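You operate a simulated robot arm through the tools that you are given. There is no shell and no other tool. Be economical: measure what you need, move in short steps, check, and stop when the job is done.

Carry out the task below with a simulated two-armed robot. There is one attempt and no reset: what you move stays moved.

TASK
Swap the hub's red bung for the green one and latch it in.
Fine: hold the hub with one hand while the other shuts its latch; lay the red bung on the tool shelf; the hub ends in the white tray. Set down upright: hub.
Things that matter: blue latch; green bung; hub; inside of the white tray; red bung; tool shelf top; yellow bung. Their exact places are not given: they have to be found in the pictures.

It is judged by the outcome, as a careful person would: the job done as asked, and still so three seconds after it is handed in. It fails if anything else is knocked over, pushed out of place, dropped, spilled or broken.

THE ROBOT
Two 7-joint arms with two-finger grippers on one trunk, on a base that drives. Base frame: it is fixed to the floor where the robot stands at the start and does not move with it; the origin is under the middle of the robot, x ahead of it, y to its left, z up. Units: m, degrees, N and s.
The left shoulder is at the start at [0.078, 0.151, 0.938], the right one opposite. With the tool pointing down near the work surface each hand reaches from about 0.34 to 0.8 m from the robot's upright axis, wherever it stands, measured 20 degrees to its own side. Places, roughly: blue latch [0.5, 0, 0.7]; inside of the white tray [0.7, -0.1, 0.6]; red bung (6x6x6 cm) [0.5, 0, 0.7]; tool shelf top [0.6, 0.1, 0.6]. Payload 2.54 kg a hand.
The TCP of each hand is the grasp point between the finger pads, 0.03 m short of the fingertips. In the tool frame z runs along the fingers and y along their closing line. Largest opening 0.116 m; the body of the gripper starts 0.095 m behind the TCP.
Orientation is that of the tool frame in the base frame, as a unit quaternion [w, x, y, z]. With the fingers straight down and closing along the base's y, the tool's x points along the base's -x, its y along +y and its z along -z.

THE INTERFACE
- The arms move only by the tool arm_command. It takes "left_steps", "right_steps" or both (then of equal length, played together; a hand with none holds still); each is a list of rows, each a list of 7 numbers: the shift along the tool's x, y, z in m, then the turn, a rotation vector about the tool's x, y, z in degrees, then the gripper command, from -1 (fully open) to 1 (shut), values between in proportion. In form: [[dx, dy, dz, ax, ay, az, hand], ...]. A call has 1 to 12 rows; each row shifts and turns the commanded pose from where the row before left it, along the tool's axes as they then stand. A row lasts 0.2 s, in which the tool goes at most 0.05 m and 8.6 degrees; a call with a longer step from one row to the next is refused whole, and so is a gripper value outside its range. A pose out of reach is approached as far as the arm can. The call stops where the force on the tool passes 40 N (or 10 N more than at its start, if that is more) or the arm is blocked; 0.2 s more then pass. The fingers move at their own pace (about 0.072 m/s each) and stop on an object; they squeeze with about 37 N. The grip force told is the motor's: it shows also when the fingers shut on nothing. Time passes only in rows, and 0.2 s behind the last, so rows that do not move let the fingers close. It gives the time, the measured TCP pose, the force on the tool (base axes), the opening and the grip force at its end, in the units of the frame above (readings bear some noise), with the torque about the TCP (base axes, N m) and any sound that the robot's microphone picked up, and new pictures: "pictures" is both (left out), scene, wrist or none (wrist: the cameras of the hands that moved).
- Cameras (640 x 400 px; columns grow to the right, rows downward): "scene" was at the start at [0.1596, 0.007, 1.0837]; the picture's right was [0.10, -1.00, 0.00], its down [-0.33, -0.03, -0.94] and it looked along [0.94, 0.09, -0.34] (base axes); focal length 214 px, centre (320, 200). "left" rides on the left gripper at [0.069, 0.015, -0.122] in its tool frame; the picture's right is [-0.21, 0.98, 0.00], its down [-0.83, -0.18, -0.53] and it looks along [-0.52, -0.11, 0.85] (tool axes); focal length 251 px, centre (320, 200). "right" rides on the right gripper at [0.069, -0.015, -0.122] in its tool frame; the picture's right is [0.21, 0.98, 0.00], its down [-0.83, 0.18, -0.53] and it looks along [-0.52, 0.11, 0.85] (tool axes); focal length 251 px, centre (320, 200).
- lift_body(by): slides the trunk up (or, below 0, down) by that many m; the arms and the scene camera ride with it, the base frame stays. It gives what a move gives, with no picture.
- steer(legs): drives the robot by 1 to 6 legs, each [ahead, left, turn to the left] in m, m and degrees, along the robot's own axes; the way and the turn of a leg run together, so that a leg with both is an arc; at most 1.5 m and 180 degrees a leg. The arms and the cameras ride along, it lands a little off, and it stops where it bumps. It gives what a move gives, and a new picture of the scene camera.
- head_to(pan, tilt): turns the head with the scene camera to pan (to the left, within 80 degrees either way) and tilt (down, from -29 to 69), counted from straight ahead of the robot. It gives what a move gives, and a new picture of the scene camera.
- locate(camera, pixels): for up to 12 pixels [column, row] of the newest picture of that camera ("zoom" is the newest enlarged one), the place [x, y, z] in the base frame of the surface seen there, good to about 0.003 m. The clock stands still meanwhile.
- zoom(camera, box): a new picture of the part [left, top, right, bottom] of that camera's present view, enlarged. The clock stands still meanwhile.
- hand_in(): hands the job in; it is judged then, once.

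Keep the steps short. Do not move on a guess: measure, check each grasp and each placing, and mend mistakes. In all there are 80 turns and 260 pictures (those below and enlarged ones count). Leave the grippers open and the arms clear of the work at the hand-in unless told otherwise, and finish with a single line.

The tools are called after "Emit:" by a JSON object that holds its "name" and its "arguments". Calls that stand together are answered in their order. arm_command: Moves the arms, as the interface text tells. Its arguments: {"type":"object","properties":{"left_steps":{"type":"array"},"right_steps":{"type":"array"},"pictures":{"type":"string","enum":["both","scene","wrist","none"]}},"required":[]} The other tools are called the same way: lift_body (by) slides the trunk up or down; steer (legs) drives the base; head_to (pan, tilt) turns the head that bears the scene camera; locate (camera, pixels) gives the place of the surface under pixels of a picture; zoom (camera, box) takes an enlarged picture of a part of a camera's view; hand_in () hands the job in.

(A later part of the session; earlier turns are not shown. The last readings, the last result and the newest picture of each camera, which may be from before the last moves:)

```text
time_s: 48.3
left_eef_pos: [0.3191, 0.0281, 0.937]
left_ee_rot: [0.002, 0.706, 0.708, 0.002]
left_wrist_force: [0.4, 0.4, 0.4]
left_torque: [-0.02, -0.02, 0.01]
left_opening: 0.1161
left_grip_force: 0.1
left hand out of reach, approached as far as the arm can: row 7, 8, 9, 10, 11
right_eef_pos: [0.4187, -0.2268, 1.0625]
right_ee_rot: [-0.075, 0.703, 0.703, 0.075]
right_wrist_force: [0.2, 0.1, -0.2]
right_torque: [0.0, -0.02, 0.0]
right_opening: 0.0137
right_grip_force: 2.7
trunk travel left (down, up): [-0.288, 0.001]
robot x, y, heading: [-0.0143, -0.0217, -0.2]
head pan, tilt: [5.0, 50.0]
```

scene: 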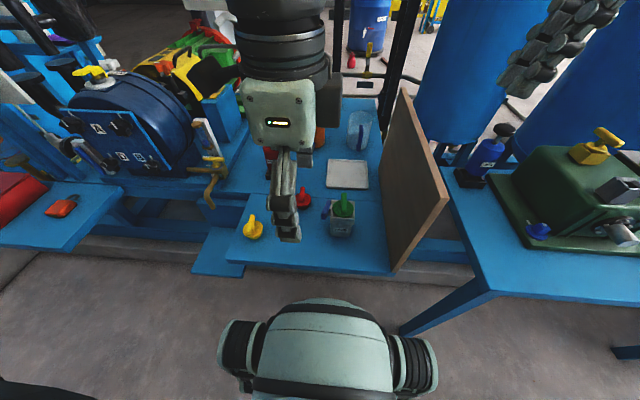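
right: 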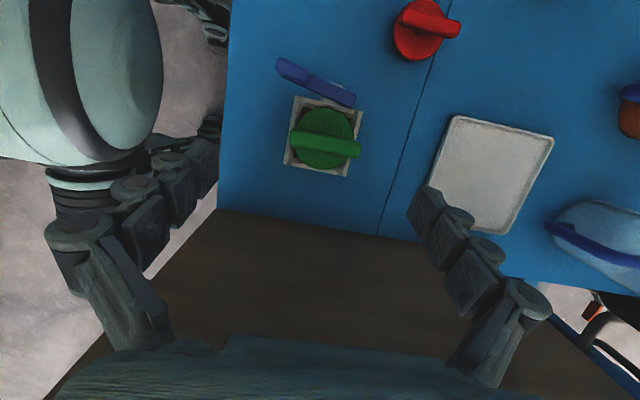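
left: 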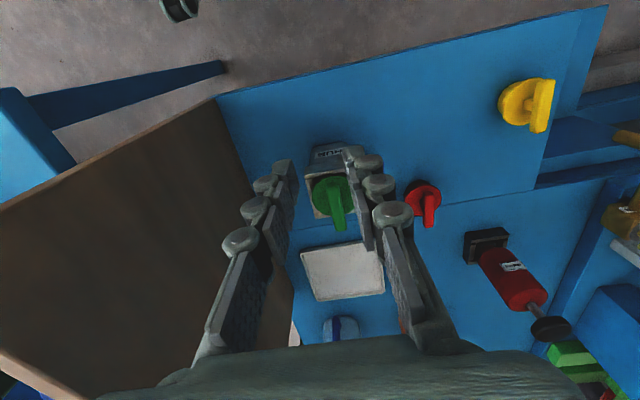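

The left wrist cannot yaw this way (+90), but should mirror the right's comfortable -90. Revised plan: the left hand relocates the hub leftward/forward to about (0.42, 0.08), clear of the board, so the right arm can hold it there while the left shuts the latch. I turn the left wrist to -90.

Emit:
{"name": "arm_command", "arguments": {"left_steps": [[0, 0, 0, 0, 0, -8.5, -1], [0, 0, 0, 0, 0, -8.5, -1], [0, 0, 0, 0, 0, -8.5, -1], [0, 0, 0, 0, 0, -8.5, -1], [0, 0, 0, 0, 0, -8.5, -1], [0, 0, 0, 0, 0, -8.5, -1], [0, 0, 0, 0, 0, -8.5, -1], [0, 0, 0, 0, 0, -8.5, -1], [0, 0, 0, 0, 0, -8.5, -1], [0, 0, 0, 0, 0, -8.5, -1], [0, 0, 0, 0, 0, -5, -1]], "pictures": "none"}}

Emit:
{"name": "arm_command", "arguments": {"left_steps": [[0, 0, 0, 0, 0, -8.5, -1], [0, 0, 0, 0, 0, -8.5, -1], [0, 0, 0, 0, 0, -8.5, -1], [0, 0, 0, 0, 0, -8.5, -1], [0, 0, 0, 0, 0, -8.5, -1], [0, 0, 0, 0, 0, -8.5, -1], [0, 0, 0, 0, 0, -8.5, -1], [0, 0, 0, 0, 0, -8.5, -1], [0, 0, 0, 0, 0, -8.5, -1], [0, 0, 0, 0, 0, -8.5, -1], [0, 0, 0, 0, 0, -5, -1]], "pictures": "none"}}

Emit:
{"name": "steer", "arguments": {"legs": [[-0.07, -0.18, 0]]}}

```text
time_s: 50.7
left_eef_pos: [0.3199, 0.0273, 0.9371]
left_ee_rot: [0.001, -0.001, 1.0, -0.002]
left_wrist_force: [-0.9, 0.7, -0.2]
left_torque: [-0.01, 0.02, -0.02]
left_opening: 0.116
left_grip_force: 0.1
right_eef_pos: [0.4179, -0.2263, 1.0636]
right_ee_rot: [-0.074, 0.705, 0.702, 0.075]
right_wrist_force: [0.4, -0.7, 0.0]
right_torque: [0.02, -0.02, -0.01]
right_opening: 0.0002
right_grip_force: 28.9
trunk travel left (down, up): [-0.288, 0.001]
robot x, y, heading: [-0.0136, -0.0221, -0.2]
head pan, tilt: [5.0, 50.0]
```

```text
time_s: 53.1
left_eef_pos: [0.3198, 0.0274, 0.9359]
left_ee_rot: [0.001, 0.708, -0.707, 0.001]
left_wrist_force: [-0.7, -0.4, -0.2]
left_torque: [0.02, 0.02, -0.03]
left_opening: 0.116
left_grip_force: 0.0
right_eef_pos: [0.4183, -0.2262, 1.0628]
right_ee_rot: [-0.075, 0.703, 0.703, 0.074]
right_wrist_force: [-0.6, 0.1, -0.4]
right_torque: [-0.06, 0.01, 0.01]
right_opening: 0.0
right_grip_force: 28.5
trunk travel left (down, up): [-0.288, 0.001]
robot x, y, heading: [-0.0134, -0.0232, -0.2]
head pan, tilt: [5.0, 50.0]
```

```text
time_s: 55.5
left_eef_pos: [0.2478, -0.1518, 0.936]
left_ee_rot: [-0.001, -0.706, 0.708, -0.001]
left_wrist_force: [0.3, -0.4, -0.4]
left_torque: [0.01, 0.0, -0.01]
left_opening: 0.116
left_grip_force: 0.0
right_eef_pos: [0.3465, -0.4063, 1.0624]
right_ee_rot: [-0.074, 0.705, 0.702, 0.074]
right_wrist_force: [-0.1, 0.7, -0.2]
right_torque: [0.0, -0.02, 0.01]
right_opening: 0.0
right_grip_force: 28.8
trunk travel left (down, up): [-0.288, 0.001]
robot x, y, heading: [-0.0827, -0.1989, -0.3]
head pan, tilt: [5.0, 50.0]
```

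scene: 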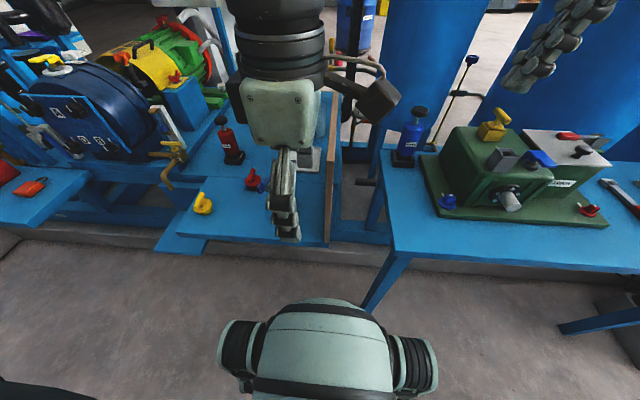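

The left wrist is at -90. I move it above the hub's -y half at (0.479,-0.066), z≈0.85.

Emit:
{"name": "arm_command", "arguments": {"left_steps": [[-0.0143, -0.0385, 0, 0, 0, 0, -1], [-0.0143, -0.0385, 0, 0, 0, 0, -1], [-0.0143, -0.0385, 0, 0, 0, 0, -1], [-0.0143, -0.0385, 0, 0, 0, 0, -1], [-0.0143, -0.0385, 0, 0, 0, 0, -1], [-0.0143, -0.0385, 0, 0, 0, 0, -1], [0, 0, 0.04, 0, 0, 0, -1], [0, 0, 0.04, 0, 0, 0, -1], [0, 0, 0, 0, 0, 0, -1]]}}

Emit:
{"name": "zoom", "arguments": {"camera": "left", "box": [220, 30, 420, 200]}}

Emit:
{"name": "locate", "arguments": {"camera": "left", "pixels": [[320, 60], [320, 80], [320, 100], [320, 120], [320, 140], [300, 100], [340, 100], [280, 100], [360, 100], [300, 130], [340, 130]]}}

```text
time_s: 57.5
left_eef_pos: [0.4801, -0.0667, 0.8557]
left_ee_rot: [0.001, -0.706, 0.708, -0.001]
left_wrist_force: [-0.8, 0.4, 0.8]
left_torque: [0.01, 0.0, 0.01]
left_opening: 0.116
left_grip_force: 0.1
right_eef_pos: [0.3471, -0.4071, 1.0628]
right_ee_rot: [-0.075, 0.706, 0.7, 0.075]
right_wrist_force: [0.5, 0.2, -1.1]
right_torque: [-0.02, 0.01, 0.0]
right_opening: 0.0
right_grip_force: 29.4
trunk travel left (down, up): [-0.288, 0.001]
robot x, y, heading: [-0.0816, -0.2027, -0.0]
head pan, tilt: [5.0, 50.0]
```

scene: 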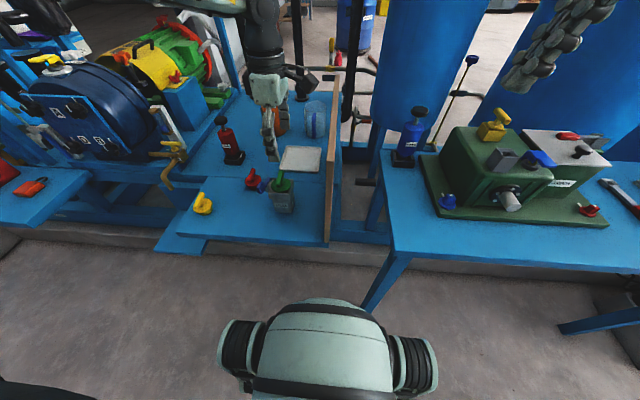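
left: 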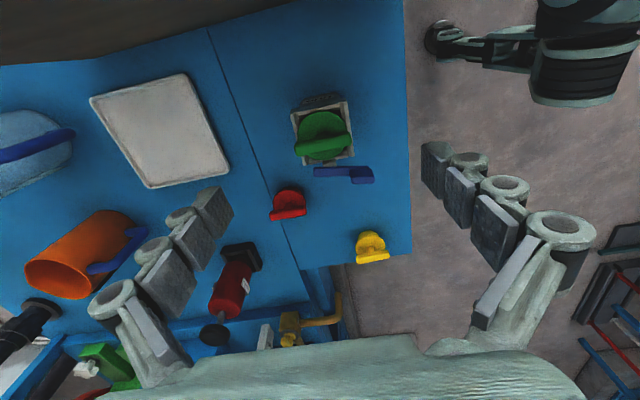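

```text
2.35 times, centred on (320, 115) of left
```

zoom: 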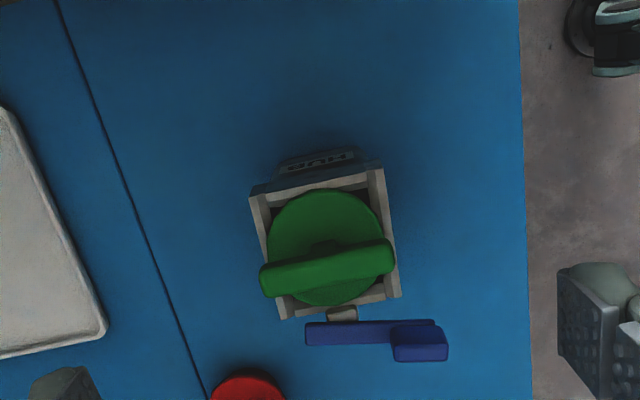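

```text
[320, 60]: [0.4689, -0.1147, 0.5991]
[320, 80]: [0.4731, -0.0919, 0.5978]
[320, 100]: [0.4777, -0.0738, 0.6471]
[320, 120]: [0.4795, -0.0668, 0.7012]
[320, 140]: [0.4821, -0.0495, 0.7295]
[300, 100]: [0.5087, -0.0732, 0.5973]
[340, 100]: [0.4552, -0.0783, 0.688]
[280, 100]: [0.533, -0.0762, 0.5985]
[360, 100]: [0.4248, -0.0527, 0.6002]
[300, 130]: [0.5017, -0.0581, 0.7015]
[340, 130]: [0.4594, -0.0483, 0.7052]
```

Emit:
{"name": "locate", "arguments": {"camera": "zoom", "pixels": [[320, 268], [320, 255], [320, 280], [275, 270], [385, 250], [265, 275], [392, 255], [300, 190], [258, 205], [375, 180], [395, 290], [285, 312]]}}

```text
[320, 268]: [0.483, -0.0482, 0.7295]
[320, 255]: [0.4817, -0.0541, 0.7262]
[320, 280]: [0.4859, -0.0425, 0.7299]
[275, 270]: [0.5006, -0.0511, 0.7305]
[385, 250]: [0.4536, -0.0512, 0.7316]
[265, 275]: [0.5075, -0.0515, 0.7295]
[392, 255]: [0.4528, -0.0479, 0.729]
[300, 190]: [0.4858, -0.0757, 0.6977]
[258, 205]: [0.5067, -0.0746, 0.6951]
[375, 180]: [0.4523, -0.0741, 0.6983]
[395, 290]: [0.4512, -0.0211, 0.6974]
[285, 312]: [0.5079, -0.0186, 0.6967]
```

Fin edge at y=-0.0545, hub x 0.450–0.509. I shift to y=-0.070 and descend astride the hub to z≈0.68.

Emit:
{"name": "arm_command", "arguments": {"left_steps": [[0.0033, 0, 0.04, 0, 0, 0, -1], [0, 0, 0.04, 0, 0, 0, -1], [0, 0, 0.04, 0, 0, 0, -1], [0, 0, 0.035, 0, 0, 0, -1], [0, 0, 0.022, 0, 0, 0, -1], [0, 0, 0, 0, 0, 0, -1]]}}

Emit:
{"name": "zoom", "arguments": {"camera": "scene", "box": [230, 130, 330, 230]}}

```text
time_s: 58.9
left_eef_pos: [0.4389, -0.0213, 0.7148]
left_ee_rot: [-0.001, -0.706, 0.708, 0.0]
left_wrist_force: [0.4, 0.0, -0.1]
left_torque: [0.02, 0.03, 0.0]
left_opening: 0.1165
left_grip_force: 0.1
left hand out of reach, approached as far as the arm can: row 1, 2, 3, 4, 5
right_eef_pos: [0.3445, -0.4068, 1.0633]
right_ee_rot: [-0.075, 0.705, 0.702, 0.075]
right_wrist_force: [-0.5, -0.3, -0.7]
right_torque: [0.01, 0.02, -0.01]
right_opening: 0.0
right_grip_force: 28.3
trunk travel left (down, up): [-0.288, 0.001]
robot x, y, heading: [-0.0841, -0.2003, -0.2]
head pan, tilt: [5.0, 50.0]
```

scene: 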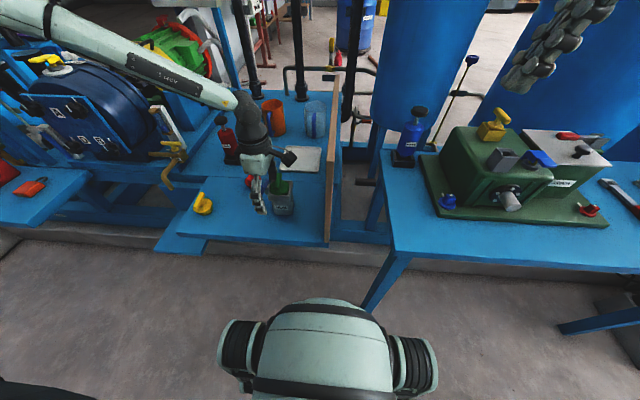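
left: 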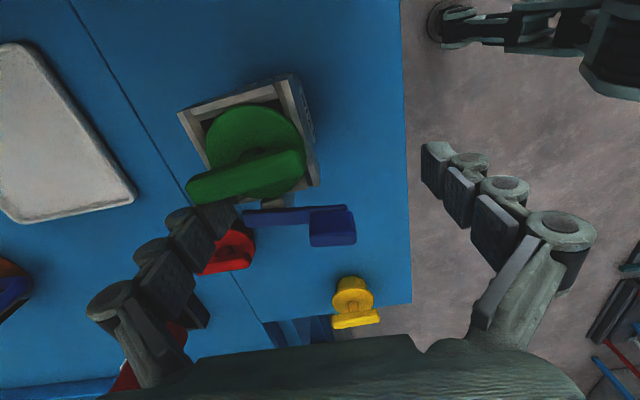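

```text
4.00 times, centred on (280, 180) of scene
```

zoom: 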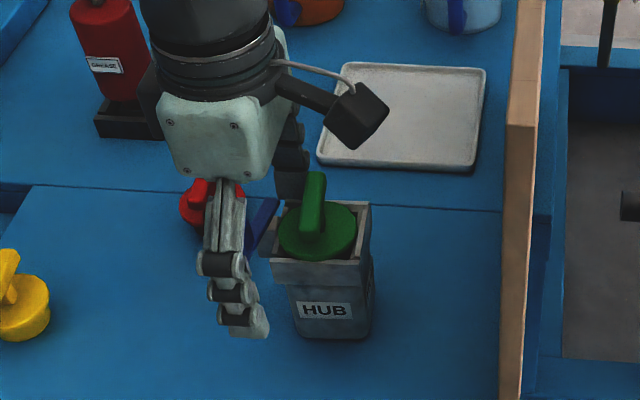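

The arm ran out of reach with the trunk raised and drifted; no force is felt. I lift it straight up to get clear, and check the hub.

Emit:
{"name": "arm_command", "arguments": {"left_steps": [[0, 0, -0.02, 0, 0, 0, -1], [0, 0, -0.04, 0, 0, 0, -1], [0, 0, -0.04, 0, 0, 0, -1], [0, 0, -0.04, 0, 0, 0, -1], [0, 0, 0, 0, 0, 0, -1]]}}

Emit:
{"name": "zoom", "arguments": {"camera": "scene", "box": [230, 130, 330, 230]}}

Emit:
{"name": "zoom", "arguments": {"camera": "left", "box": [220, 30, 420, 200]}}

```text
time_s: 60.1
left_eef_pos: [0.4415, -0.0201, 0.8554]
left_ee_rot: [-0.001, -0.705, 0.709, 0.0]
left_wrist_force: [-0.5, 0.2, -0.7]
left_torque: [0.0, -0.02, 0.0]
left_opening: 0.1162
left_grip_force: 0.1
right_eef_pos: [0.346, -0.4058, 1.0631]
right_ee_rot: [-0.075, 0.705, 0.702, 0.074]
right_wrist_force: [0.2, 0.4, -0.1]
right_torque: [0.04, 0.01, -0.01]
right_opening: 0.0002
right_grip_force: 28.8
trunk travel left (down, up): [-0.288, 0.001]
robot x, y, heading: [-0.0843, -0.2003, -0.2]
head pan, tilt: [5.0, 50.0]
```

scene: 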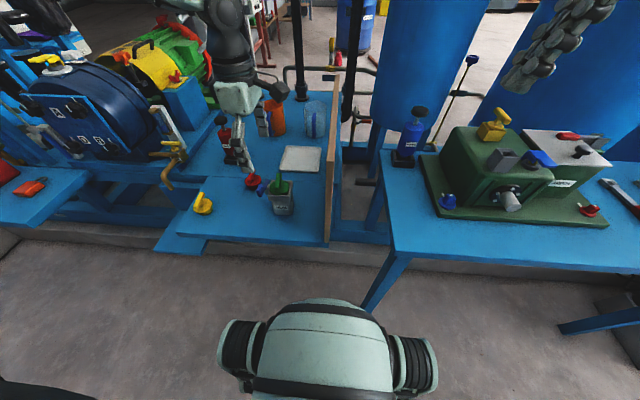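
left: 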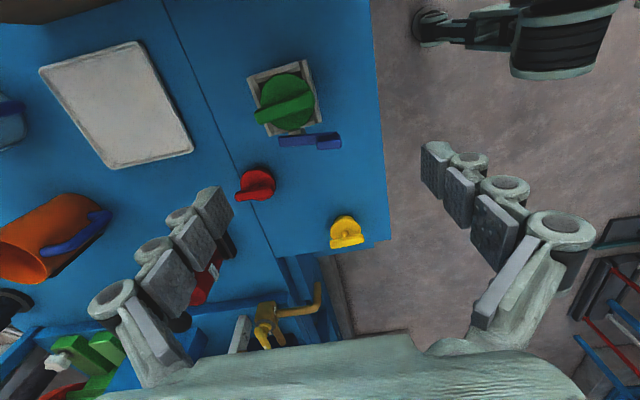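

```text
4.00 times, centred on (280, 180) of scene
```

zoom: 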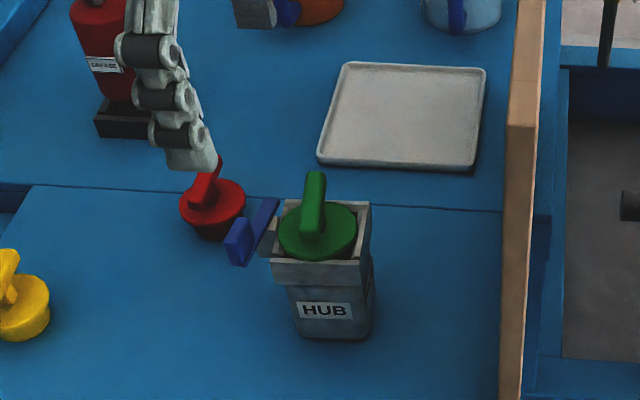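

```text
2.35 times, centred on (320, 115) of left
```

zoom: 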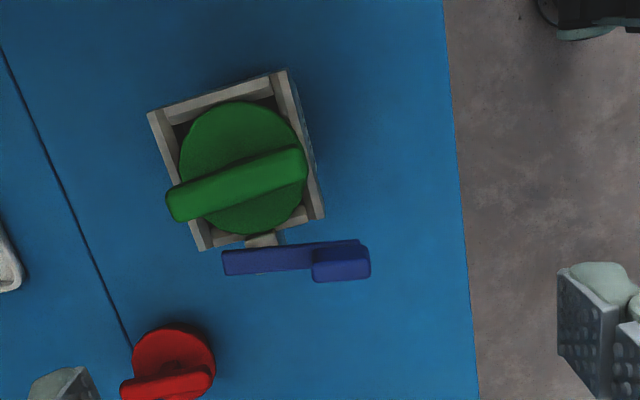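

Nothing was disturbed. I raise both hands 0.1 m, lower the trunk back, and move the base further right so the hub is 20° to the left.

Emit:
{"name": "arm_command", "arguments": {"left_steps": [[0, 0, -0.05, 0, 0, 0, -1], [0, 0, -0.05, 0, 0, 0, -1]], "right_steps": [[0, 0, -0.05, 0, 0, 0, 1], [0, 0, -0.05, 0, 0, 0, 1]], "pictures": "none"}}

Emit:
{"name": "lift_body", "arguments": {"by": -0.113}}

Emit:
{"name": "steer", "arguments": {"legs": [[0.02, -0.08, 0]]}}

```text
time_s: 60.7
left_eef_pos: [0.4412, -0.0201, 0.9551]
left_ee_rot: [0.0, -0.706, 0.709, 0.001]
left_wrist_force: [0.1, -0.3, -0.2]
left_torque: [-0.06, -0.01, -0.02]
left_opening: 0.116
left_grip_force: 0.0
right_eef_pos: [0.3443, -0.4247, 1.1594]
right_ee_rot: [-0.075, 0.705, 0.701, 0.074]
right_wrist_force: [-0.9, 0.3, 0.7]
right_torque: [0.02, -0.02, -0.02]
right_opening: 0.0002
right_grip_force: 28.6
trunk travel left (down, up): [-0.288, 0.001]
robot x, y, heading: [-0.0884, -0.2037, -0.2]
head pan, tilt: [5.0, 50.0]
```

```text
time_s: 62.1
left_eef_pos: [0.4416, -0.0215, 0.8407]
left_ee_rot: [0.0, -0.706, 0.709, -0.001]
left_wrist_force: [0.9, 0.2, -0.1]
left_torque: [0.02, -0.02, 0.02]
left_opening: 0.1159
left_grip_force: 0.0
right_eef_pos: [0.3447, -0.4248, 1.0462]
right_ee_rot: [-0.075, 0.704, 0.702, 0.075]
right_wrist_force: [-0.3, 0.2, 0.4]
right_torque: [0.0, -0.03, -0.01]
right_opening: 0.0001
right_grip_force: 28.6
trunk travel left (down, up): [-0.175, 0.114]
robot x, y, heading: [-0.082, -0.2026, -0.2]
head pan, tilt: [5.0, 50.0]
```

```text
time_s: 63.5
left_eef_pos: [0.4627, -0.0997, 0.8412]
left_ee_rot: [0.0, -0.706, 0.708, 0.0]
left_wrist_force: [-0.4, 0.1, 0.4]
left_torque: [0.01, -0.01, -0.01]
left_opening: 0.116
left_grip_force: 0.1
right_eef_pos: [0.3647, -0.5044, 1.047]
right_ee_rot: [-0.075, 0.705, 0.701, 0.074]
right_wrist_force: [-0.8, 0.2, -1.3]
right_torque: [0.04, -0.01, 0.02]
right_opening: 0.0
right_grip_force: 28.4
trunk travel left (down, up): [-0.175, 0.114]
robot x, y, heading: [-0.0632, -0.2767, -0.3]
head pan, tilt: [5.0, 50.0]
```

scene: 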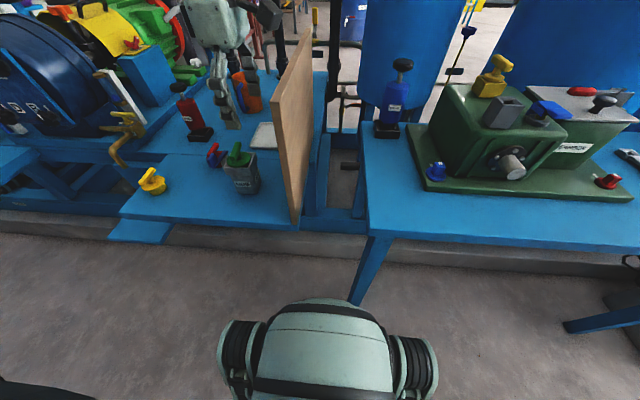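

I move over the grasp line and lower a bit, checking reach.

Emit:
{"name": "arm_command", "arguments": {"left_steps": [[-0.0297, -0.0168, 0, 0, 0, 0, -1], [0, 0, 0.03, 0, 0, 0, -1], [0, 0, 0.02, 0, 0, 0, -1], [0, 0, 0, 0, 0, 0, -1]], "pictures": "wrist"}}

```text
time_s: 64.5
left_eef_pos: [0.477, -0.0699, 0.791]
left_ee_rot: [0.0, -0.707, 0.708, 0.0]
left_wrist_force: [0.2, -0.3, 0.0]
left_torque: [0.01, 0.06, 0.02]
left_opening: 0.1158
left_grip_force: 0.2
right_eef_pos: [0.3643, -0.502, 1.0457]
right_ee_rot: [-0.074, 0.705, 0.702, 0.075]
right_wrist_force: [0.3, 0.6, 0.3]
right_torque: [0.03, 0.01, -0.02]
right_opening: 0.0001
right_grip_force: 28.4
trunk travel left (down, up): [-0.175, 0.114]
robot x, y, heading: [-0.064, -0.2768, -0.4]
head pan, tilt: [5.0, 50.0]
```

left: 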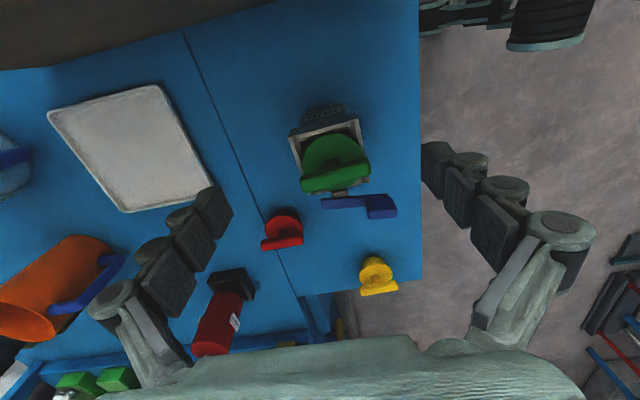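

No reach warning. I go further down in two stages.

Emit:
{"name": "arm_command", "arguments": {"left_steps": [[0, -0.002, 0.03, 0, 0, 0, -1], [0, 0, 0.02, 0, 0, 0, -1], [0, 0, 0, 0, 0, 0, -1]], "pictures": "none"}}

Emit:
{"name": "arm_command", "arguments": {"left_steps": [[0, 0, 0.02, 0, 0, 0, -1], [0, 0, 0.02, 0, 0, 0, -1], [0, 0, 0.02, 0, 0, 0, -1], [0, 0, 0, 0, 0, 0, -1]]}}

Emit:
{"name": "zoom", "arguments": {"camera": "scene", "box": [195, 110, 295, 210]}}

```text
time_s: 65.3
left_eef_pos: [0.4796, -0.0714, 0.7418]
left_ee_rot: [-0.001, -0.706, 0.708, -0.001]
left_wrist_force: [-0.6, 0.3, 0.0]
left_torque: [-0.02, -0.03, 0.0]
left_opening: 0.1161
left_grip_force: 0.1
right_eef_pos: [0.3639, -0.5026, 1.0469]
right_ee_rot: [-0.074, 0.705, 0.701, 0.075]
right_wrist_force: [-0.1, -0.3, -0.5]
right_torque: [0.0, 0.02, -0.01]
right_opening: 0.0
right_grip_force: 28.6
trunk travel left (down, up): [-0.175, 0.114]
robot x, y, heading: [-0.0627, -0.2777, -0.2]
head pan, tilt: [5.0, 50.0]
```

```text
time_s: 66.3
left_eef_pos: [0.481, -0.0706, 0.6815]
left_ee_rot: [0.0, -0.706, 0.708, -0.002]
left_wrist_force: [0.6, -0.8, -0.3]
left_torque: [0.02, 0.01, 0.01]
left_opening: 0.1161
left_grip_force: 0.1
right_eef_pos: [0.3633, -0.5039, 1.0465]
right_ee_rot: [-0.074, 0.705, 0.701, 0.075]
right_wrist_force: [0.7, -0.5, 0.6]
right_torque: [-0.01, -0.02, 0.01]
right_opening: 0.0
right_grip_force: 28.4
trunk travel left (down, up): [-0.175, 0.114]
robot x, y, heading: [-0.0619, -0.2806, -0.2]
head pan, tilt: [5.0, 50.0]
```

scene: 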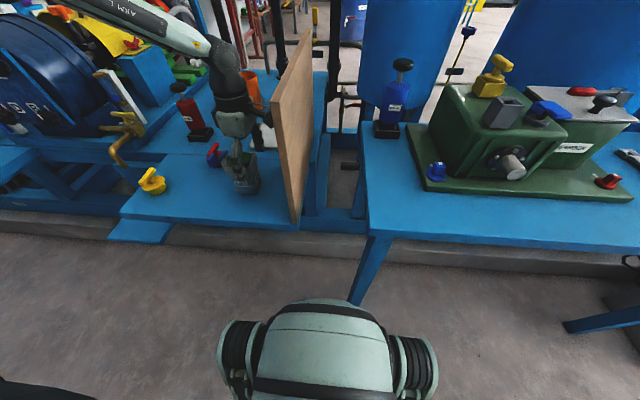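
left: 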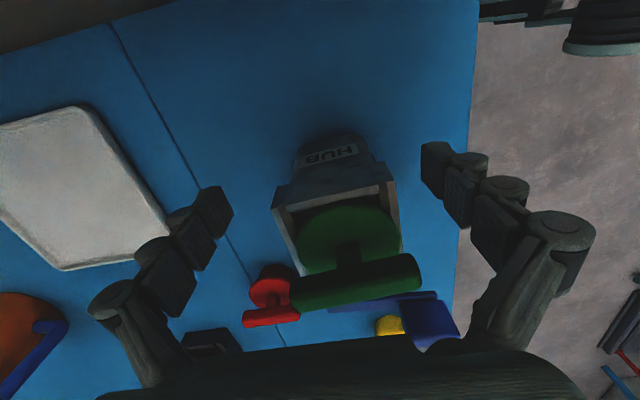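

```text
4.00 times, centred on (245, 160) of scene
```

zoom: 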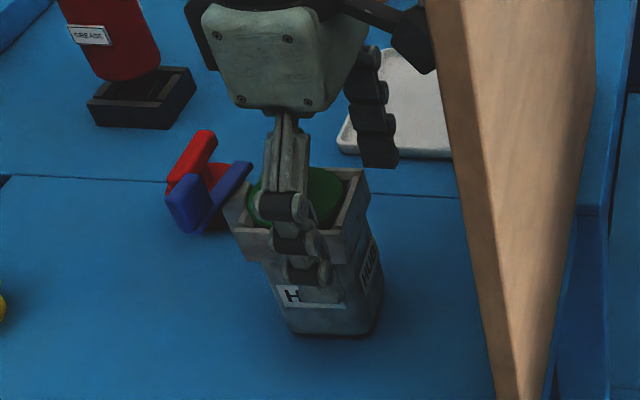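

In place astride the hub's -y half. I close, then lift 2 cm and look for tilt.

Emit:
{"name": "arm_command", "arguments": {"left_steps": [[0, 0, 0, 0, 0, 0, 0], [0, 0, 0, 0, 0, 0, 1], [0, 0, 0, 0, 0, 0, 1], [0, 0, 0, 0, 0, 0, 1], [0, 0, 0, 0, 0, 0, 1], [0, 0, -0.01, 0, 0, 0, 1], [0, 0, -0.01, 0, 0, 0, 1], [0, 0, 0, 0, 0, 0, 1]]}}

Emit:
{"name": "zoom", "arguments": {"camera": "scene", "box": [195, 110, 295, 210]}}

```text
time_s: 68.1
left_eef_pos: [0.4802, -0.0706, 0.702]
left_ee_rot: [0.0, -0.705, 0.709, -0.001]
left_wrist_force: [0.0, 1.2, -4.6]
left_torque: [-0.1, 0.0, -0.02]
left_opening: 0.0623
left_grip_force: 37.1
right_eef_pos: [0.3637, -0.503, 1.0474]
right_ee_rot: [-0.073, 0.705, 0.701, 0.075]
right_wrist_force: [0.5, 0.0, 0.7]
right_torque: [-0.04, 0.0, 0.0]
right_opening: 0.0
right_grip_force: 29.1
trunk travel left (down, up): [-0.175, 0.114]
robot x, y, heading: [-0.065, -0.2803, -0.2]
head pan, tilt: [5.0, 50.0]
```

scene: 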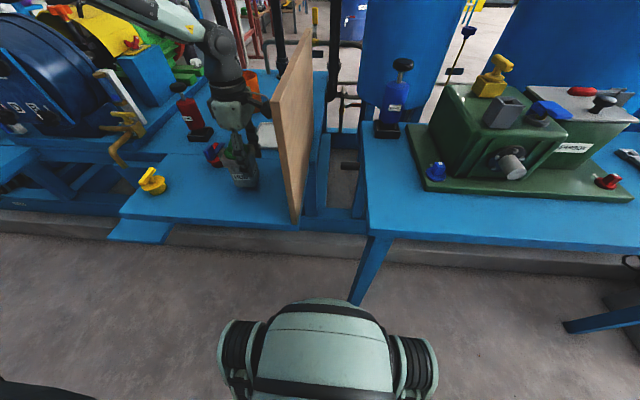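
left: 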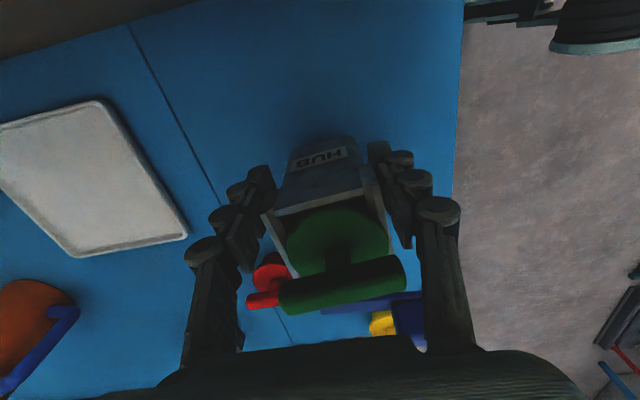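

```text
4.00 times, centred on (245, 160) of scene
```

zoom: 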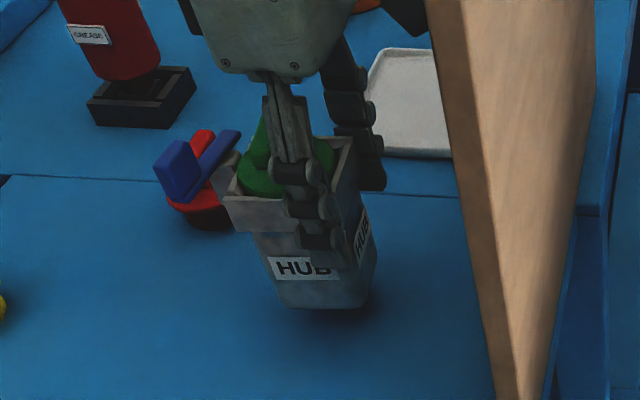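

Held firmly (weight ~4.6 N) and level. I lift it 2 cm more and carry it to hub centre (0.42, 0.08), then hover.

Emit:
{"name": "arm_command", "arguments": {"left_steps": [[0, 0, -0.02, 0, 0, 0, 1], [-0.0257, 0.012, 0, 0, 0, 0, 1], [-0.0257, 0.012, 0, 0, 0, 0, 1], [-0.0257, 0.012, 0, 0, 0, 0, 1], [-0.0257, 0.012, 0, 0, 0, 0, 1], [-0.0257, 0.012, 0, 0, 0, 0, 1], [0, 0, 0.02, 0, 0, 0, 1], [0, 0, 0, 0, 0, 0, 1]]}}

Emit:
{"name": "zoom", "arguments": {"camera": "scene", "box": [130, 110, 250, 230]}}

```text
time_s: 69.9
left_eef_pos: [0.4218, 0.0583, 0.6994]
left_ee_rot: [-0.001, -0.706, 0.708, 0.0]
left_wrist_force: [0.0, -0.5, -5.1]
left_torque: [-0.13, 0.04, 0.0]
left_opening: 0.0628
left_grip_force: 37.2
right_eef_pos: [0.3662, -0.5028, 1.0478]
right_ee_rot: [-0.075, 0.705, 0.701, 0.075]
right_wrist_force: [-0.8, 0.0, 0.6]
right_torque: [0.0, 0.05, -0.04]
right_opening: 0.0
right_grip_force: 28.5
trunk travel left (down, up): [-0.175, 0.114]
robot x, y, heading: [-0.0634, -0.2777, -0.2]
head pan, tilt: [5.0, 50.0]
```

scene: 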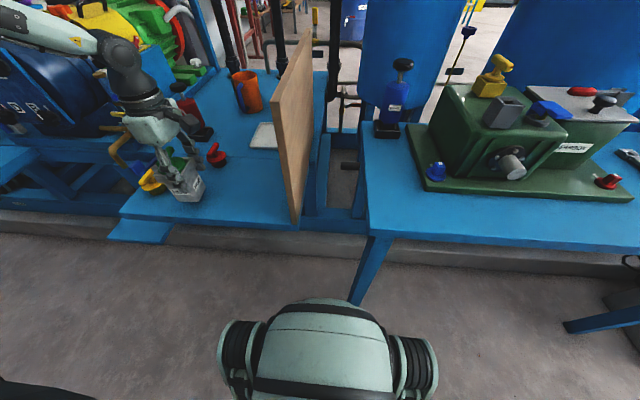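
left: 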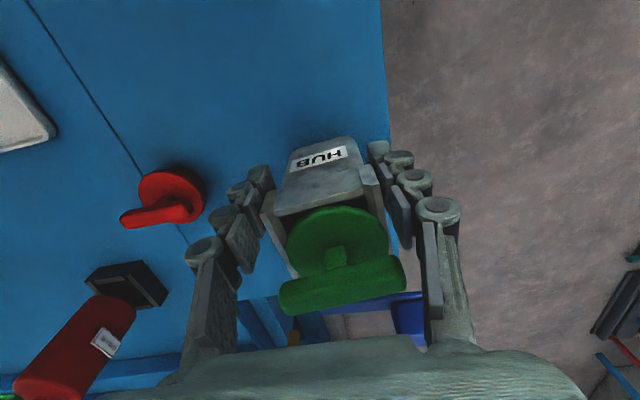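

```text
3.33 times, centred on (190, 170) of scene
```

zoom: 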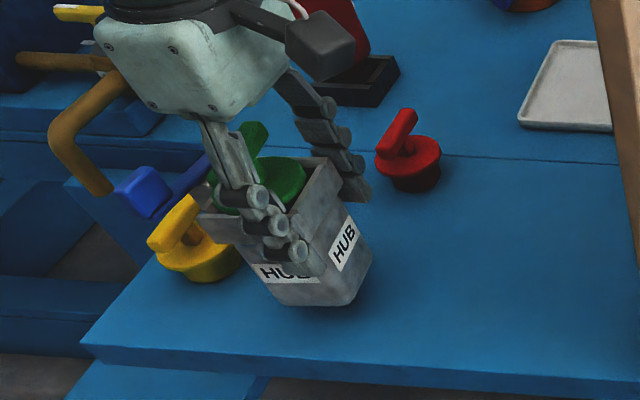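

Clear of the yellow and red bungs. I lower it onto the table, open and rise.

Emit:
{"name": "arm_command", "arguments": {"left_steps": [[0, 0, 0.012, 0, 0, 0, 1], [0, 0, 0.007, 0, 0, 0, 1], [0, 0, 0.002, 0, 0, 0, 1], [0, 0, 0, 0, 0, 0, 1], [0, 0, 0, 0, 0, 0, 0.4], [0, 0, 0, 0, 0, 0, -0.3], [0, 0, 0, 0, 0, 0, -0.3], [0, 0, 0, 0, 0, 0, -0.3]]}}

Emit:
{"name": "zoom", "arguments": {"camera": "scene", "box": [130, 110, 250, 230]}}

```text
time_s: 71.7
left_eef_pos: [0.4221, 0.0579, 0.681]
left_ee_rot: [-0.001, -0.706, 0.708, -0.001]
left_wrist_force: [-0.1, -0.6, -0.3]
left_torque: [-0.01, 0.02, 0.01]
left_opening: 0.0752
left_grip_force: 0.1
right_eef_pos: [0.3642, -0.5031, 1.0471]
right_ee_rot: [-0.075, 0.705, 0.701, 0.074]
right_wrist_force: [0.1, -0.4, 1.3]
right_torque: [0.01, 0.04, -0.03]
right_opening: 0.0001
right_grip_force: 28.9
trunk travel left (down, up): [-0.175, 0.114]
robot x, y, heading: [-0.0651, -0.2776, -0.3]
head pan, tilt: [5.0, 50.0]
```

scene: 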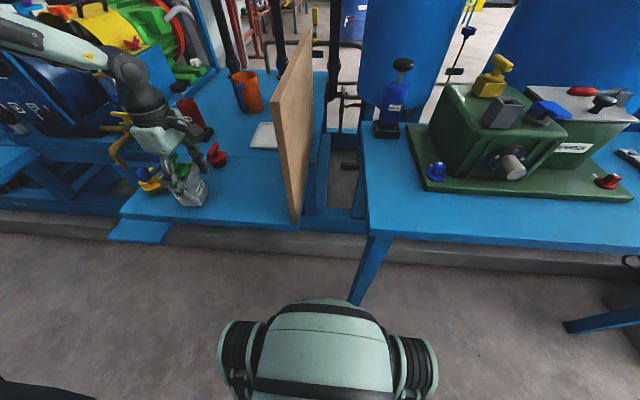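
left: 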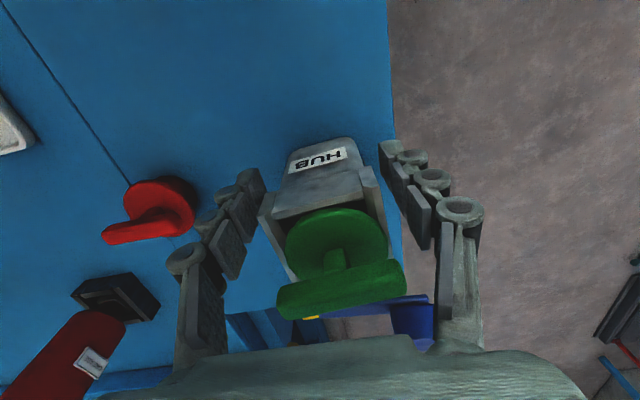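

```text
3.33 times, centred on (190, 170) of scene
```

zoom: 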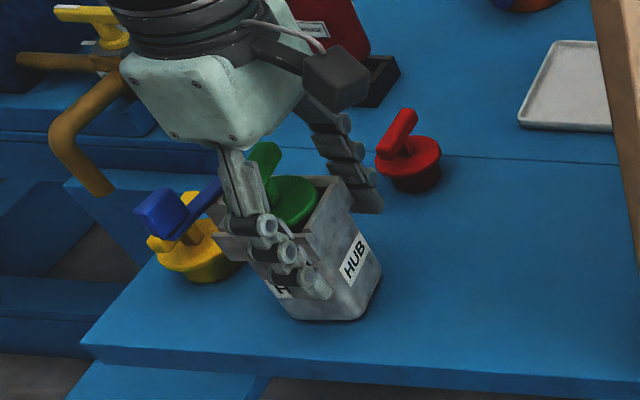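

The hub stands free. I raise the left hand clear, draw it in, and close it.

Emit:
{"name": "arm_command", "arguments": {"left_steps": [[0, 0, -0.03, 0, 0, 0, -0.5], [0, 0, -0.045, 0, 0, 0, -0.5], [0, 0, -0.045, 0, 0, 0, -0.5], [0, 0, -0.045, 0, 0, 0, -0.5], [0, 0, -0.045, 0, 0, 0, 0], [0, 0, -0.03, 0, 0, 0, 1], [0.0325, 0.026, 0, 0, 0, 0, 1], [0.0325, 0.026, 0, 0, 0, 0, 1], [0.0325, 0.026, 0, 0, 0, 0, 1], [0.0325, 0.026, 0, 0, 0, 0, 1]], "pictures": "scene"}}

Emit:
{"name": "zoom", "arguments": {"camera": "scene", "box": [130, 110, 250, 230]}}

```text
time_s: 73.9
left_eef_pos: [0.3154, -0.0703, 0.9231]
left_ee_rot: [0.0, -0.706, 0.708, 0.001]
left_wrist_force: [0.6, -0.1, -0.6]
left_torque: [-0.01, 0.03, -0.02]
left_opening: 0.0001
left_grip_force: 28.9
right_eef_pos: [0.3638, -0.5037, 1.0468]
right_ee_rot: [-0.074, 0.705, 0.701, 0.075]
right_wrist_force: [-0.2, 0.2, -0.5]
right_torque: [0.02, 0.02, 0.0]
right_opening: 0.0
right_grip_force: 28.2
trunk travel left (down, up): [-0.175, 0.114]
robot x, y, heading: [-0.0649, -0.2765, -0.4]
head pan, tilt: [5.0, 50.0]
```

scene: 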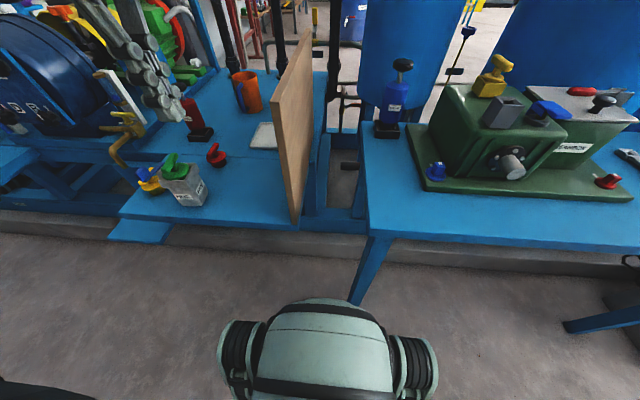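

```text
3.33 times, centred on (190, 170) of scene
```

zoom: 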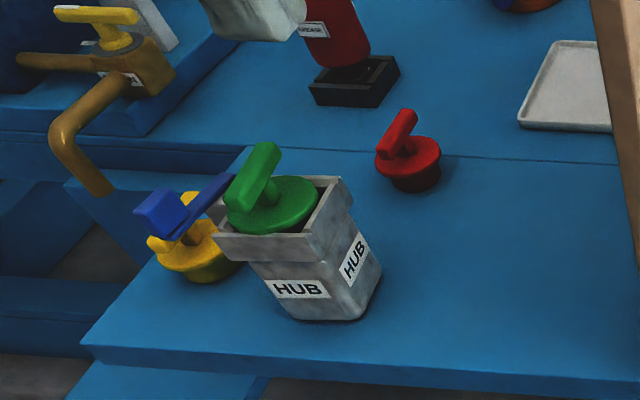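

The hub stands upright. Now I drive to the left side, turning 30° right to face it so the right arm stays clear of the board.

Emit:
{"name": "steer", "arguments": {"legs": [[-0.05, 0.58, 0], [0, 0, -30], [0.081, 0.047, 0]]}}

```text
time_s: 82.2
left_eef_pos: [0.4123, 0.2917, 0.9221]
left_ee_rot: [-0.001, -0.504, 0.863, 0.0]
left_wrist_force: [-0.1, 0.2, 0.8]
left_torque: [-0.01, 0.0, 0.02]
left_opening: 0.0001
left_grip_force: 28.2
right_eef_pos: [0.2455, -0.1084, 1.0475]
right_ee_rot: [-0.054, 0.858, 0.502, 0.091]
right_wrist_force: [0.5, 0.0, -0.7]
right_torque: [0.0, 0.05, -0.01]
right_opening: 0.0001
right_grip_force: 28.6
trunk travel left (down, up): [-0.175, 0.114]
robot x, y, heading: [-0.0225, 0.2945, -29.1]
head pan, tilt: [5.0, 50.0]
```

scene: 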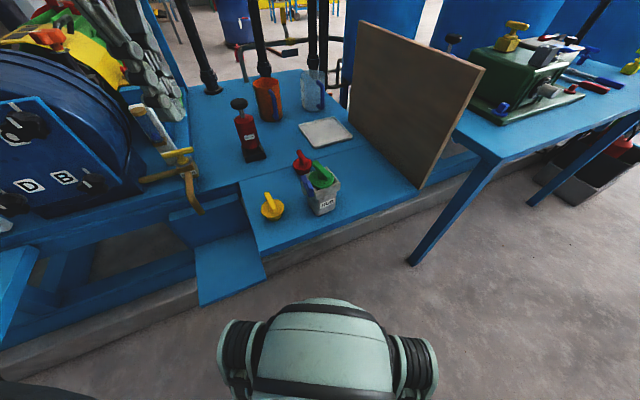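

Landed well. I right the right wrist to close along base x and tilt it 30° (fingers leaning toward +y), opening the gripper; and measure the hub.

Emit:
{"name": "arm_command", "arguments": {"right_steps": [[0, 0, 0, 0, -6, 0, -1], [0, 0, 0, 0, -6, 0, -1], [0, 0, 0, 0, 0, -7.25, -1], [0, 0, 0, 0, 0, -7.25, -1], [0, 0, 0, 0, 0, -7.25, -1], [0, 0, 0, 0, 0, -7.25, -1], [0, 0, 0, 0, 7, 0, -1], [0, 0, 0, 0, 7, 0, -1], [0, 0, 0, 0, 7, 0, -1], [0, 0, 0, 0, 7, 0, -1], [0, 0, 0, 0, 0, 0, -1]], "pictures": "none"}}

Emit:
{"name": "zoom", "arguments": {"camera": "scene", "box": [280, 140, 360, 220]}}

Emit:
{"name": "locate", "arguments": {"camera": "zoom", "pixels": [[210, 280], [225, 340], [330, 175], [445, 320], [465, 360], [340, 210], [190, 300], [330, 300]]}}

```text
time_s: 84.5
left_eef_pos: [0.4118, 0.2931, 0.9222]
left_ee_rot: [-0.001, -0.504, 0.864, 0.0]
left_wrist_force: [-0.2, -0.3, -1.2]
left_torque: [0.01, -0.01, 0.0]
left_opening: 0.0
left_grip_force: 28.5
right_eef_pos: [0.246, -0.1083, 1.0479]
right_ee_rot: [-0.17, 0.689, 0.683, 0.173]
right_wrist_force: [0.1, -0.5, 0.9]
right_torque: [0.01, 0.01, -0.03]
right_opening: 0.116
right_grip_force: 0.2
trunk travel left (down, up): [-0.175, 0.114]
robot x, y, heading: [-0.019, 0.2944, -29.1]
head pan, tilt: [5.0, 50.0]
```

```text
5.00 times, centred on (320, 180) of scene
```

zoom: 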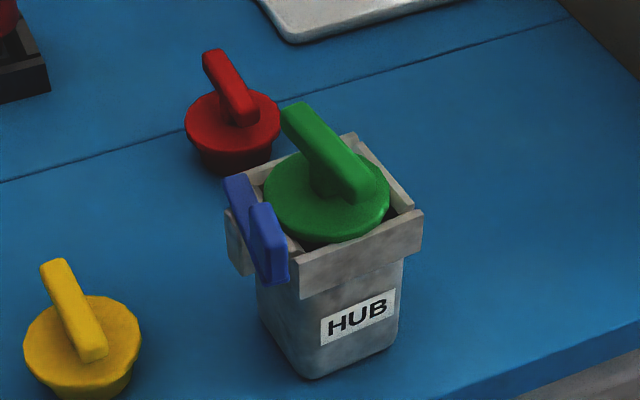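

```text
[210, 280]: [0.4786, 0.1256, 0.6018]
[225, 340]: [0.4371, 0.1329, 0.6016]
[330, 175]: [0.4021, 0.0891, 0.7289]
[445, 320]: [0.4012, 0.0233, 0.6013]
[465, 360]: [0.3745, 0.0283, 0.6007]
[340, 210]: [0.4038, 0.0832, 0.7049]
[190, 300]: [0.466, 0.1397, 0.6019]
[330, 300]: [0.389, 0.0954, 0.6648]
```

Emit:
{"name": "locate", "arguments": {"camera": "zoom", "pixels": [[305, 262], [415, 218], [352, 138], [265, 172], [262, 208], [278, 260], [236, 180], [285, 115], [358, 185], [270, 215], [300, 205], [380, 205]]}}

```text
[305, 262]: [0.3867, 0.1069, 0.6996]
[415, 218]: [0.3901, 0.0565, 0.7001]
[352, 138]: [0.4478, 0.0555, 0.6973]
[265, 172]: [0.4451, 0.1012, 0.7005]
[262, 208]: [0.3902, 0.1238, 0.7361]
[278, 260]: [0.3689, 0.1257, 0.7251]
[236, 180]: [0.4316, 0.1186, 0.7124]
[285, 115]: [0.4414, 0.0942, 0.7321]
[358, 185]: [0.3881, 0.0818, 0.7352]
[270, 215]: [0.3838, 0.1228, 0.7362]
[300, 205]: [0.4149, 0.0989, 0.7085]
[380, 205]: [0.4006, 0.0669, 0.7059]
```

Hub centre (0.418,0.081), rim 0.388–0.448 in x; latch handle at (0.381,0.123). I bring the right hand to a pre-grasp 15 cm back along its tilted axis.

Emit:
{"name": "arm_command", "arguments": {"right_steps": [[-0.0022, 0.0246, 0.037, 0, 0, 0, -1], [-0.0022, 0.0246, 0.037, 0, 0, 0, -1], [-0.0022, 0.0246, 0.037, 0, 0, 0, -1], [-0.0022, 0.0246, 0.037, 0, 0, 0, -1], [-0.0022, 0.0246, 0.037, 0, 0, 0, -1], [-0.0022, 0.0246, 0.037, 0, 0, 0, -1], [-0.0022, 0.0246, 0.037, 0, 0, 0, -1], [0, 0, 0, 0, 0, 0, -1]]}}

```text
time_s: 86.3
left_eef_pos: [0.412, 0.2915, 0.9229]
left_ee_rot: [-0.001, -0.505, 0.863, 0.0]
left_wrist_force: [-0.5, 0.0, -2.0]
left_torque: [-0.01, 0.0, -0.01]
left_opening: 0.0
left_grip_force: 28.7
right_eef_pos: [0.4174, -0.0038, 0.8114]
right_ee_rot: [-0.171, 0.688, 0.683, 0.174]
right_wrist_force: [0.1, -0.3, 0.2]
right_torque: [-0.04, -0.01, 0.01]
right_opening: 0.1159
right_grip_force: 0.2
trunk travel left (down, up): [-0.175, 0.114]
robot x, y, heading: [-0.0202, 0.2957, -29.6]
head pan, tilt: [5.0, 50.0]
```

scene: 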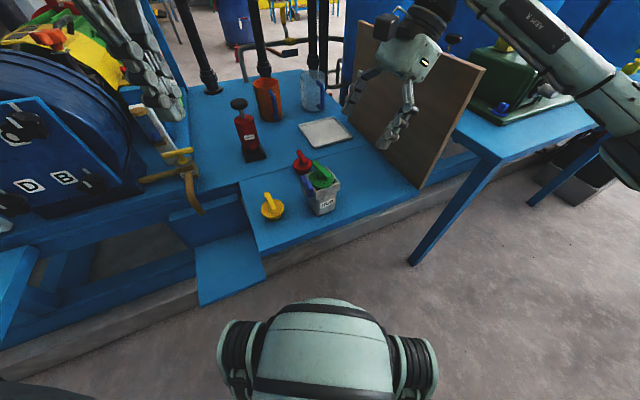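
right: 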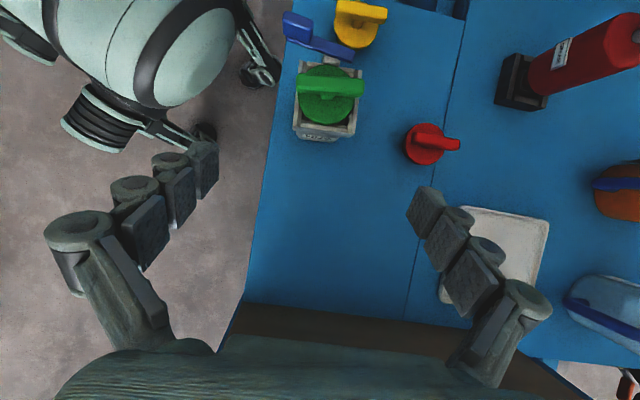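

Emit:
{"name": "locate", "arguments": {"camera": "scene", "pixels": [[510, 45], [545, 80], [590, 100], [600, 130], [470, 10], [432, 45], [480, 75]]}}

Emit:
{"name": "arm_command", "arguments": {"right_steps": [[0, 0, 0.035, 0, 0, 0, -1], [0, 0, 0.035, 0, 0, 0, -1], [0, 0, 0, 0, 0, 0, -1]]}}

```text
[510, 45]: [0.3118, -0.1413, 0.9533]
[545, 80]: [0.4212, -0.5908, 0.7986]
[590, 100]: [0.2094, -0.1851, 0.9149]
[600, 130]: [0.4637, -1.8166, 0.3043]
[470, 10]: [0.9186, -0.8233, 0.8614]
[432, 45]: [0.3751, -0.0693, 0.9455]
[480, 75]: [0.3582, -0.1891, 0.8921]
```

```text
time_s: 87.2
left_eef_pos: [0.4121, 0.2924, 0.9214]
left_ee_rot: [-0.001, -0.505, 0.863, -0.001]
left_wrist_force: [-0.3, 0.3, 0.1]
left_torque: [-0.02, 0.0, 0.03]
left_opening: 0.0
left_grip_force: 28.4
right_eef_pos: [0.4174, 0.0315, 0.7479]
right_ee_rot: [-0.17, 0.689, 0.683, 0.173]
right_wrist_force: [-0.8, 0.6, -0.5]
right_torque: [0.03, 0.02, -0.01]
right_opening: 0.1158
right_grip_force: 0.1
trunk travel left (down, up): [-0.175, 0.114]
robot x, y, heading: [-0.02, 0.2958, -29.4]
head pan, tilt: [5.0, 50.0]
```

scene: 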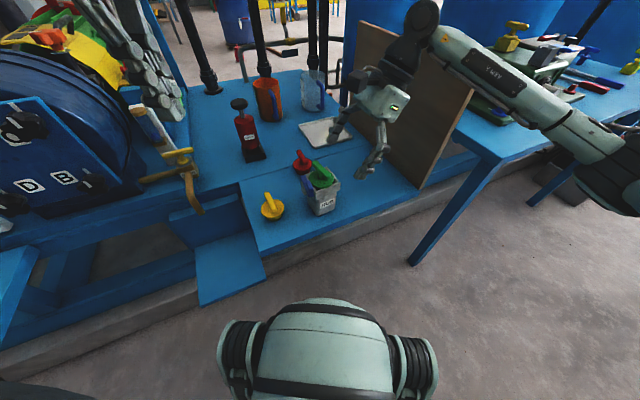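
right: 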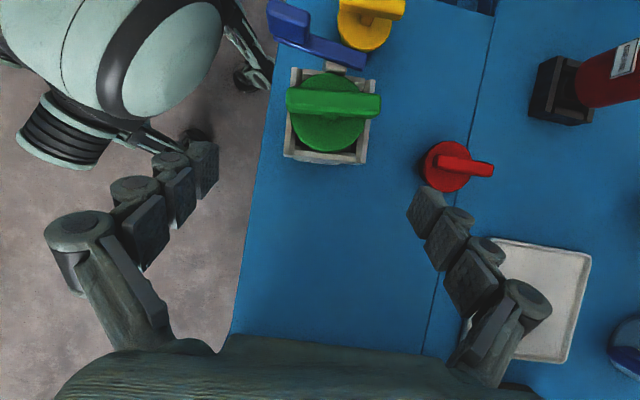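

The forearm is in front of the board's edge (x≈0.31). I complete the approach and close on the hub.

Emit:
{"name": "arm_command", "arguments": {"right_steps": [[0, 0, 0.03, 0, 0, 0, -1], [0, 0, 0.03, 0, 0, 0, -1], [0, 0, 0.017, 0, 0, 0, -1], [0, 0, 0, 0, 0, 0, 0], [0, 0, 0, 0, 0, 0, 1], [0, 0, 0, 0, 0, 0, 1], [0, 0, 0, 0, 0, 0, 1], [0, 0, 0, 0, 0, 0, 1]]}}

Emit:
{"name": "zoom", "arguments": {"camera": "scene", "box": [280, 130, 380, 230]}}

Emit:
{"name": "locate", "arguments": {"camera": "zoom", "pixels": [[150, 225], [160, 265], [125, 215], [180, 170]]}}

```text
time_s: 89.0
left_eef_pos: [0.4116, 0.2914, 0.922]
left_ee_rot: [0.0, -0.504, 0.864, 0.0]
left_wrist_force: [0.5, 0.3, 0.1]
left_torque: [-0.01, 0.02, 0.0]
left_opening: 0.0
left_grip_force: 28.6
right_eef_pos: [0.4198, 0.0673, 0.6825]
right_ee_rot: [-0.17, 0.689, 0.683, 0.173]
right_wrist_force: [-2.2, 0.1, 2.4]
right_torque: [0.12, 0.22, 0.12]
right_opening: 0.0621
right_grip_force: 37.2
trunk travel left (down, up): [-0.175, 0.114]
robot x, y, heading: [-0.0193, 0.2965, -29.4]
head pan, tilt: [5.0, 50.0]
```

scene: 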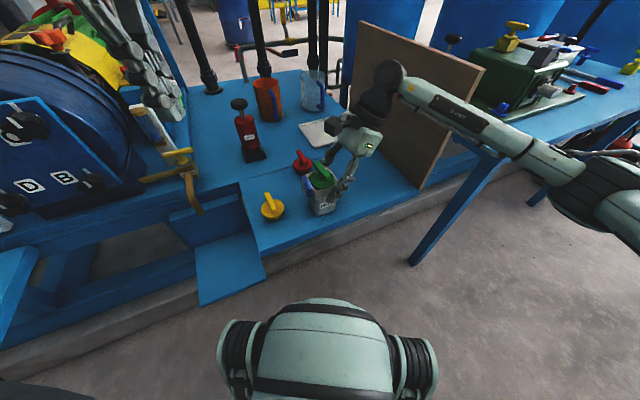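
right: 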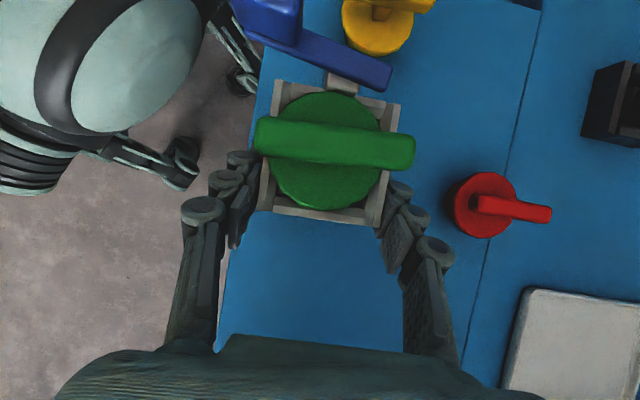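

```text
4.00 times, centred on (330, 180) of scene
```

zoom: 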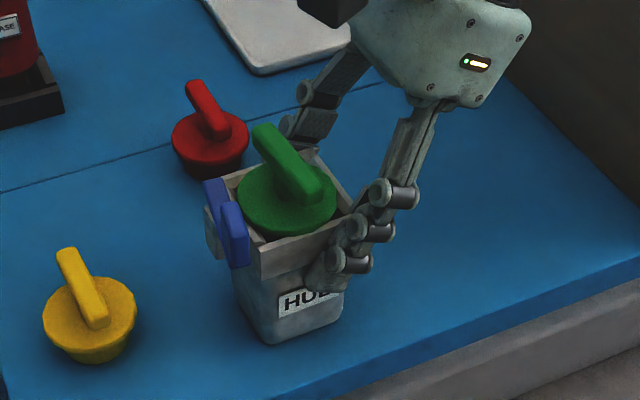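

```text
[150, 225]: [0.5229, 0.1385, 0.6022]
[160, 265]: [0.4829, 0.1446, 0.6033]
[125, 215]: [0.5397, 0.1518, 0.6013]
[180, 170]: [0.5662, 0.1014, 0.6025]
```

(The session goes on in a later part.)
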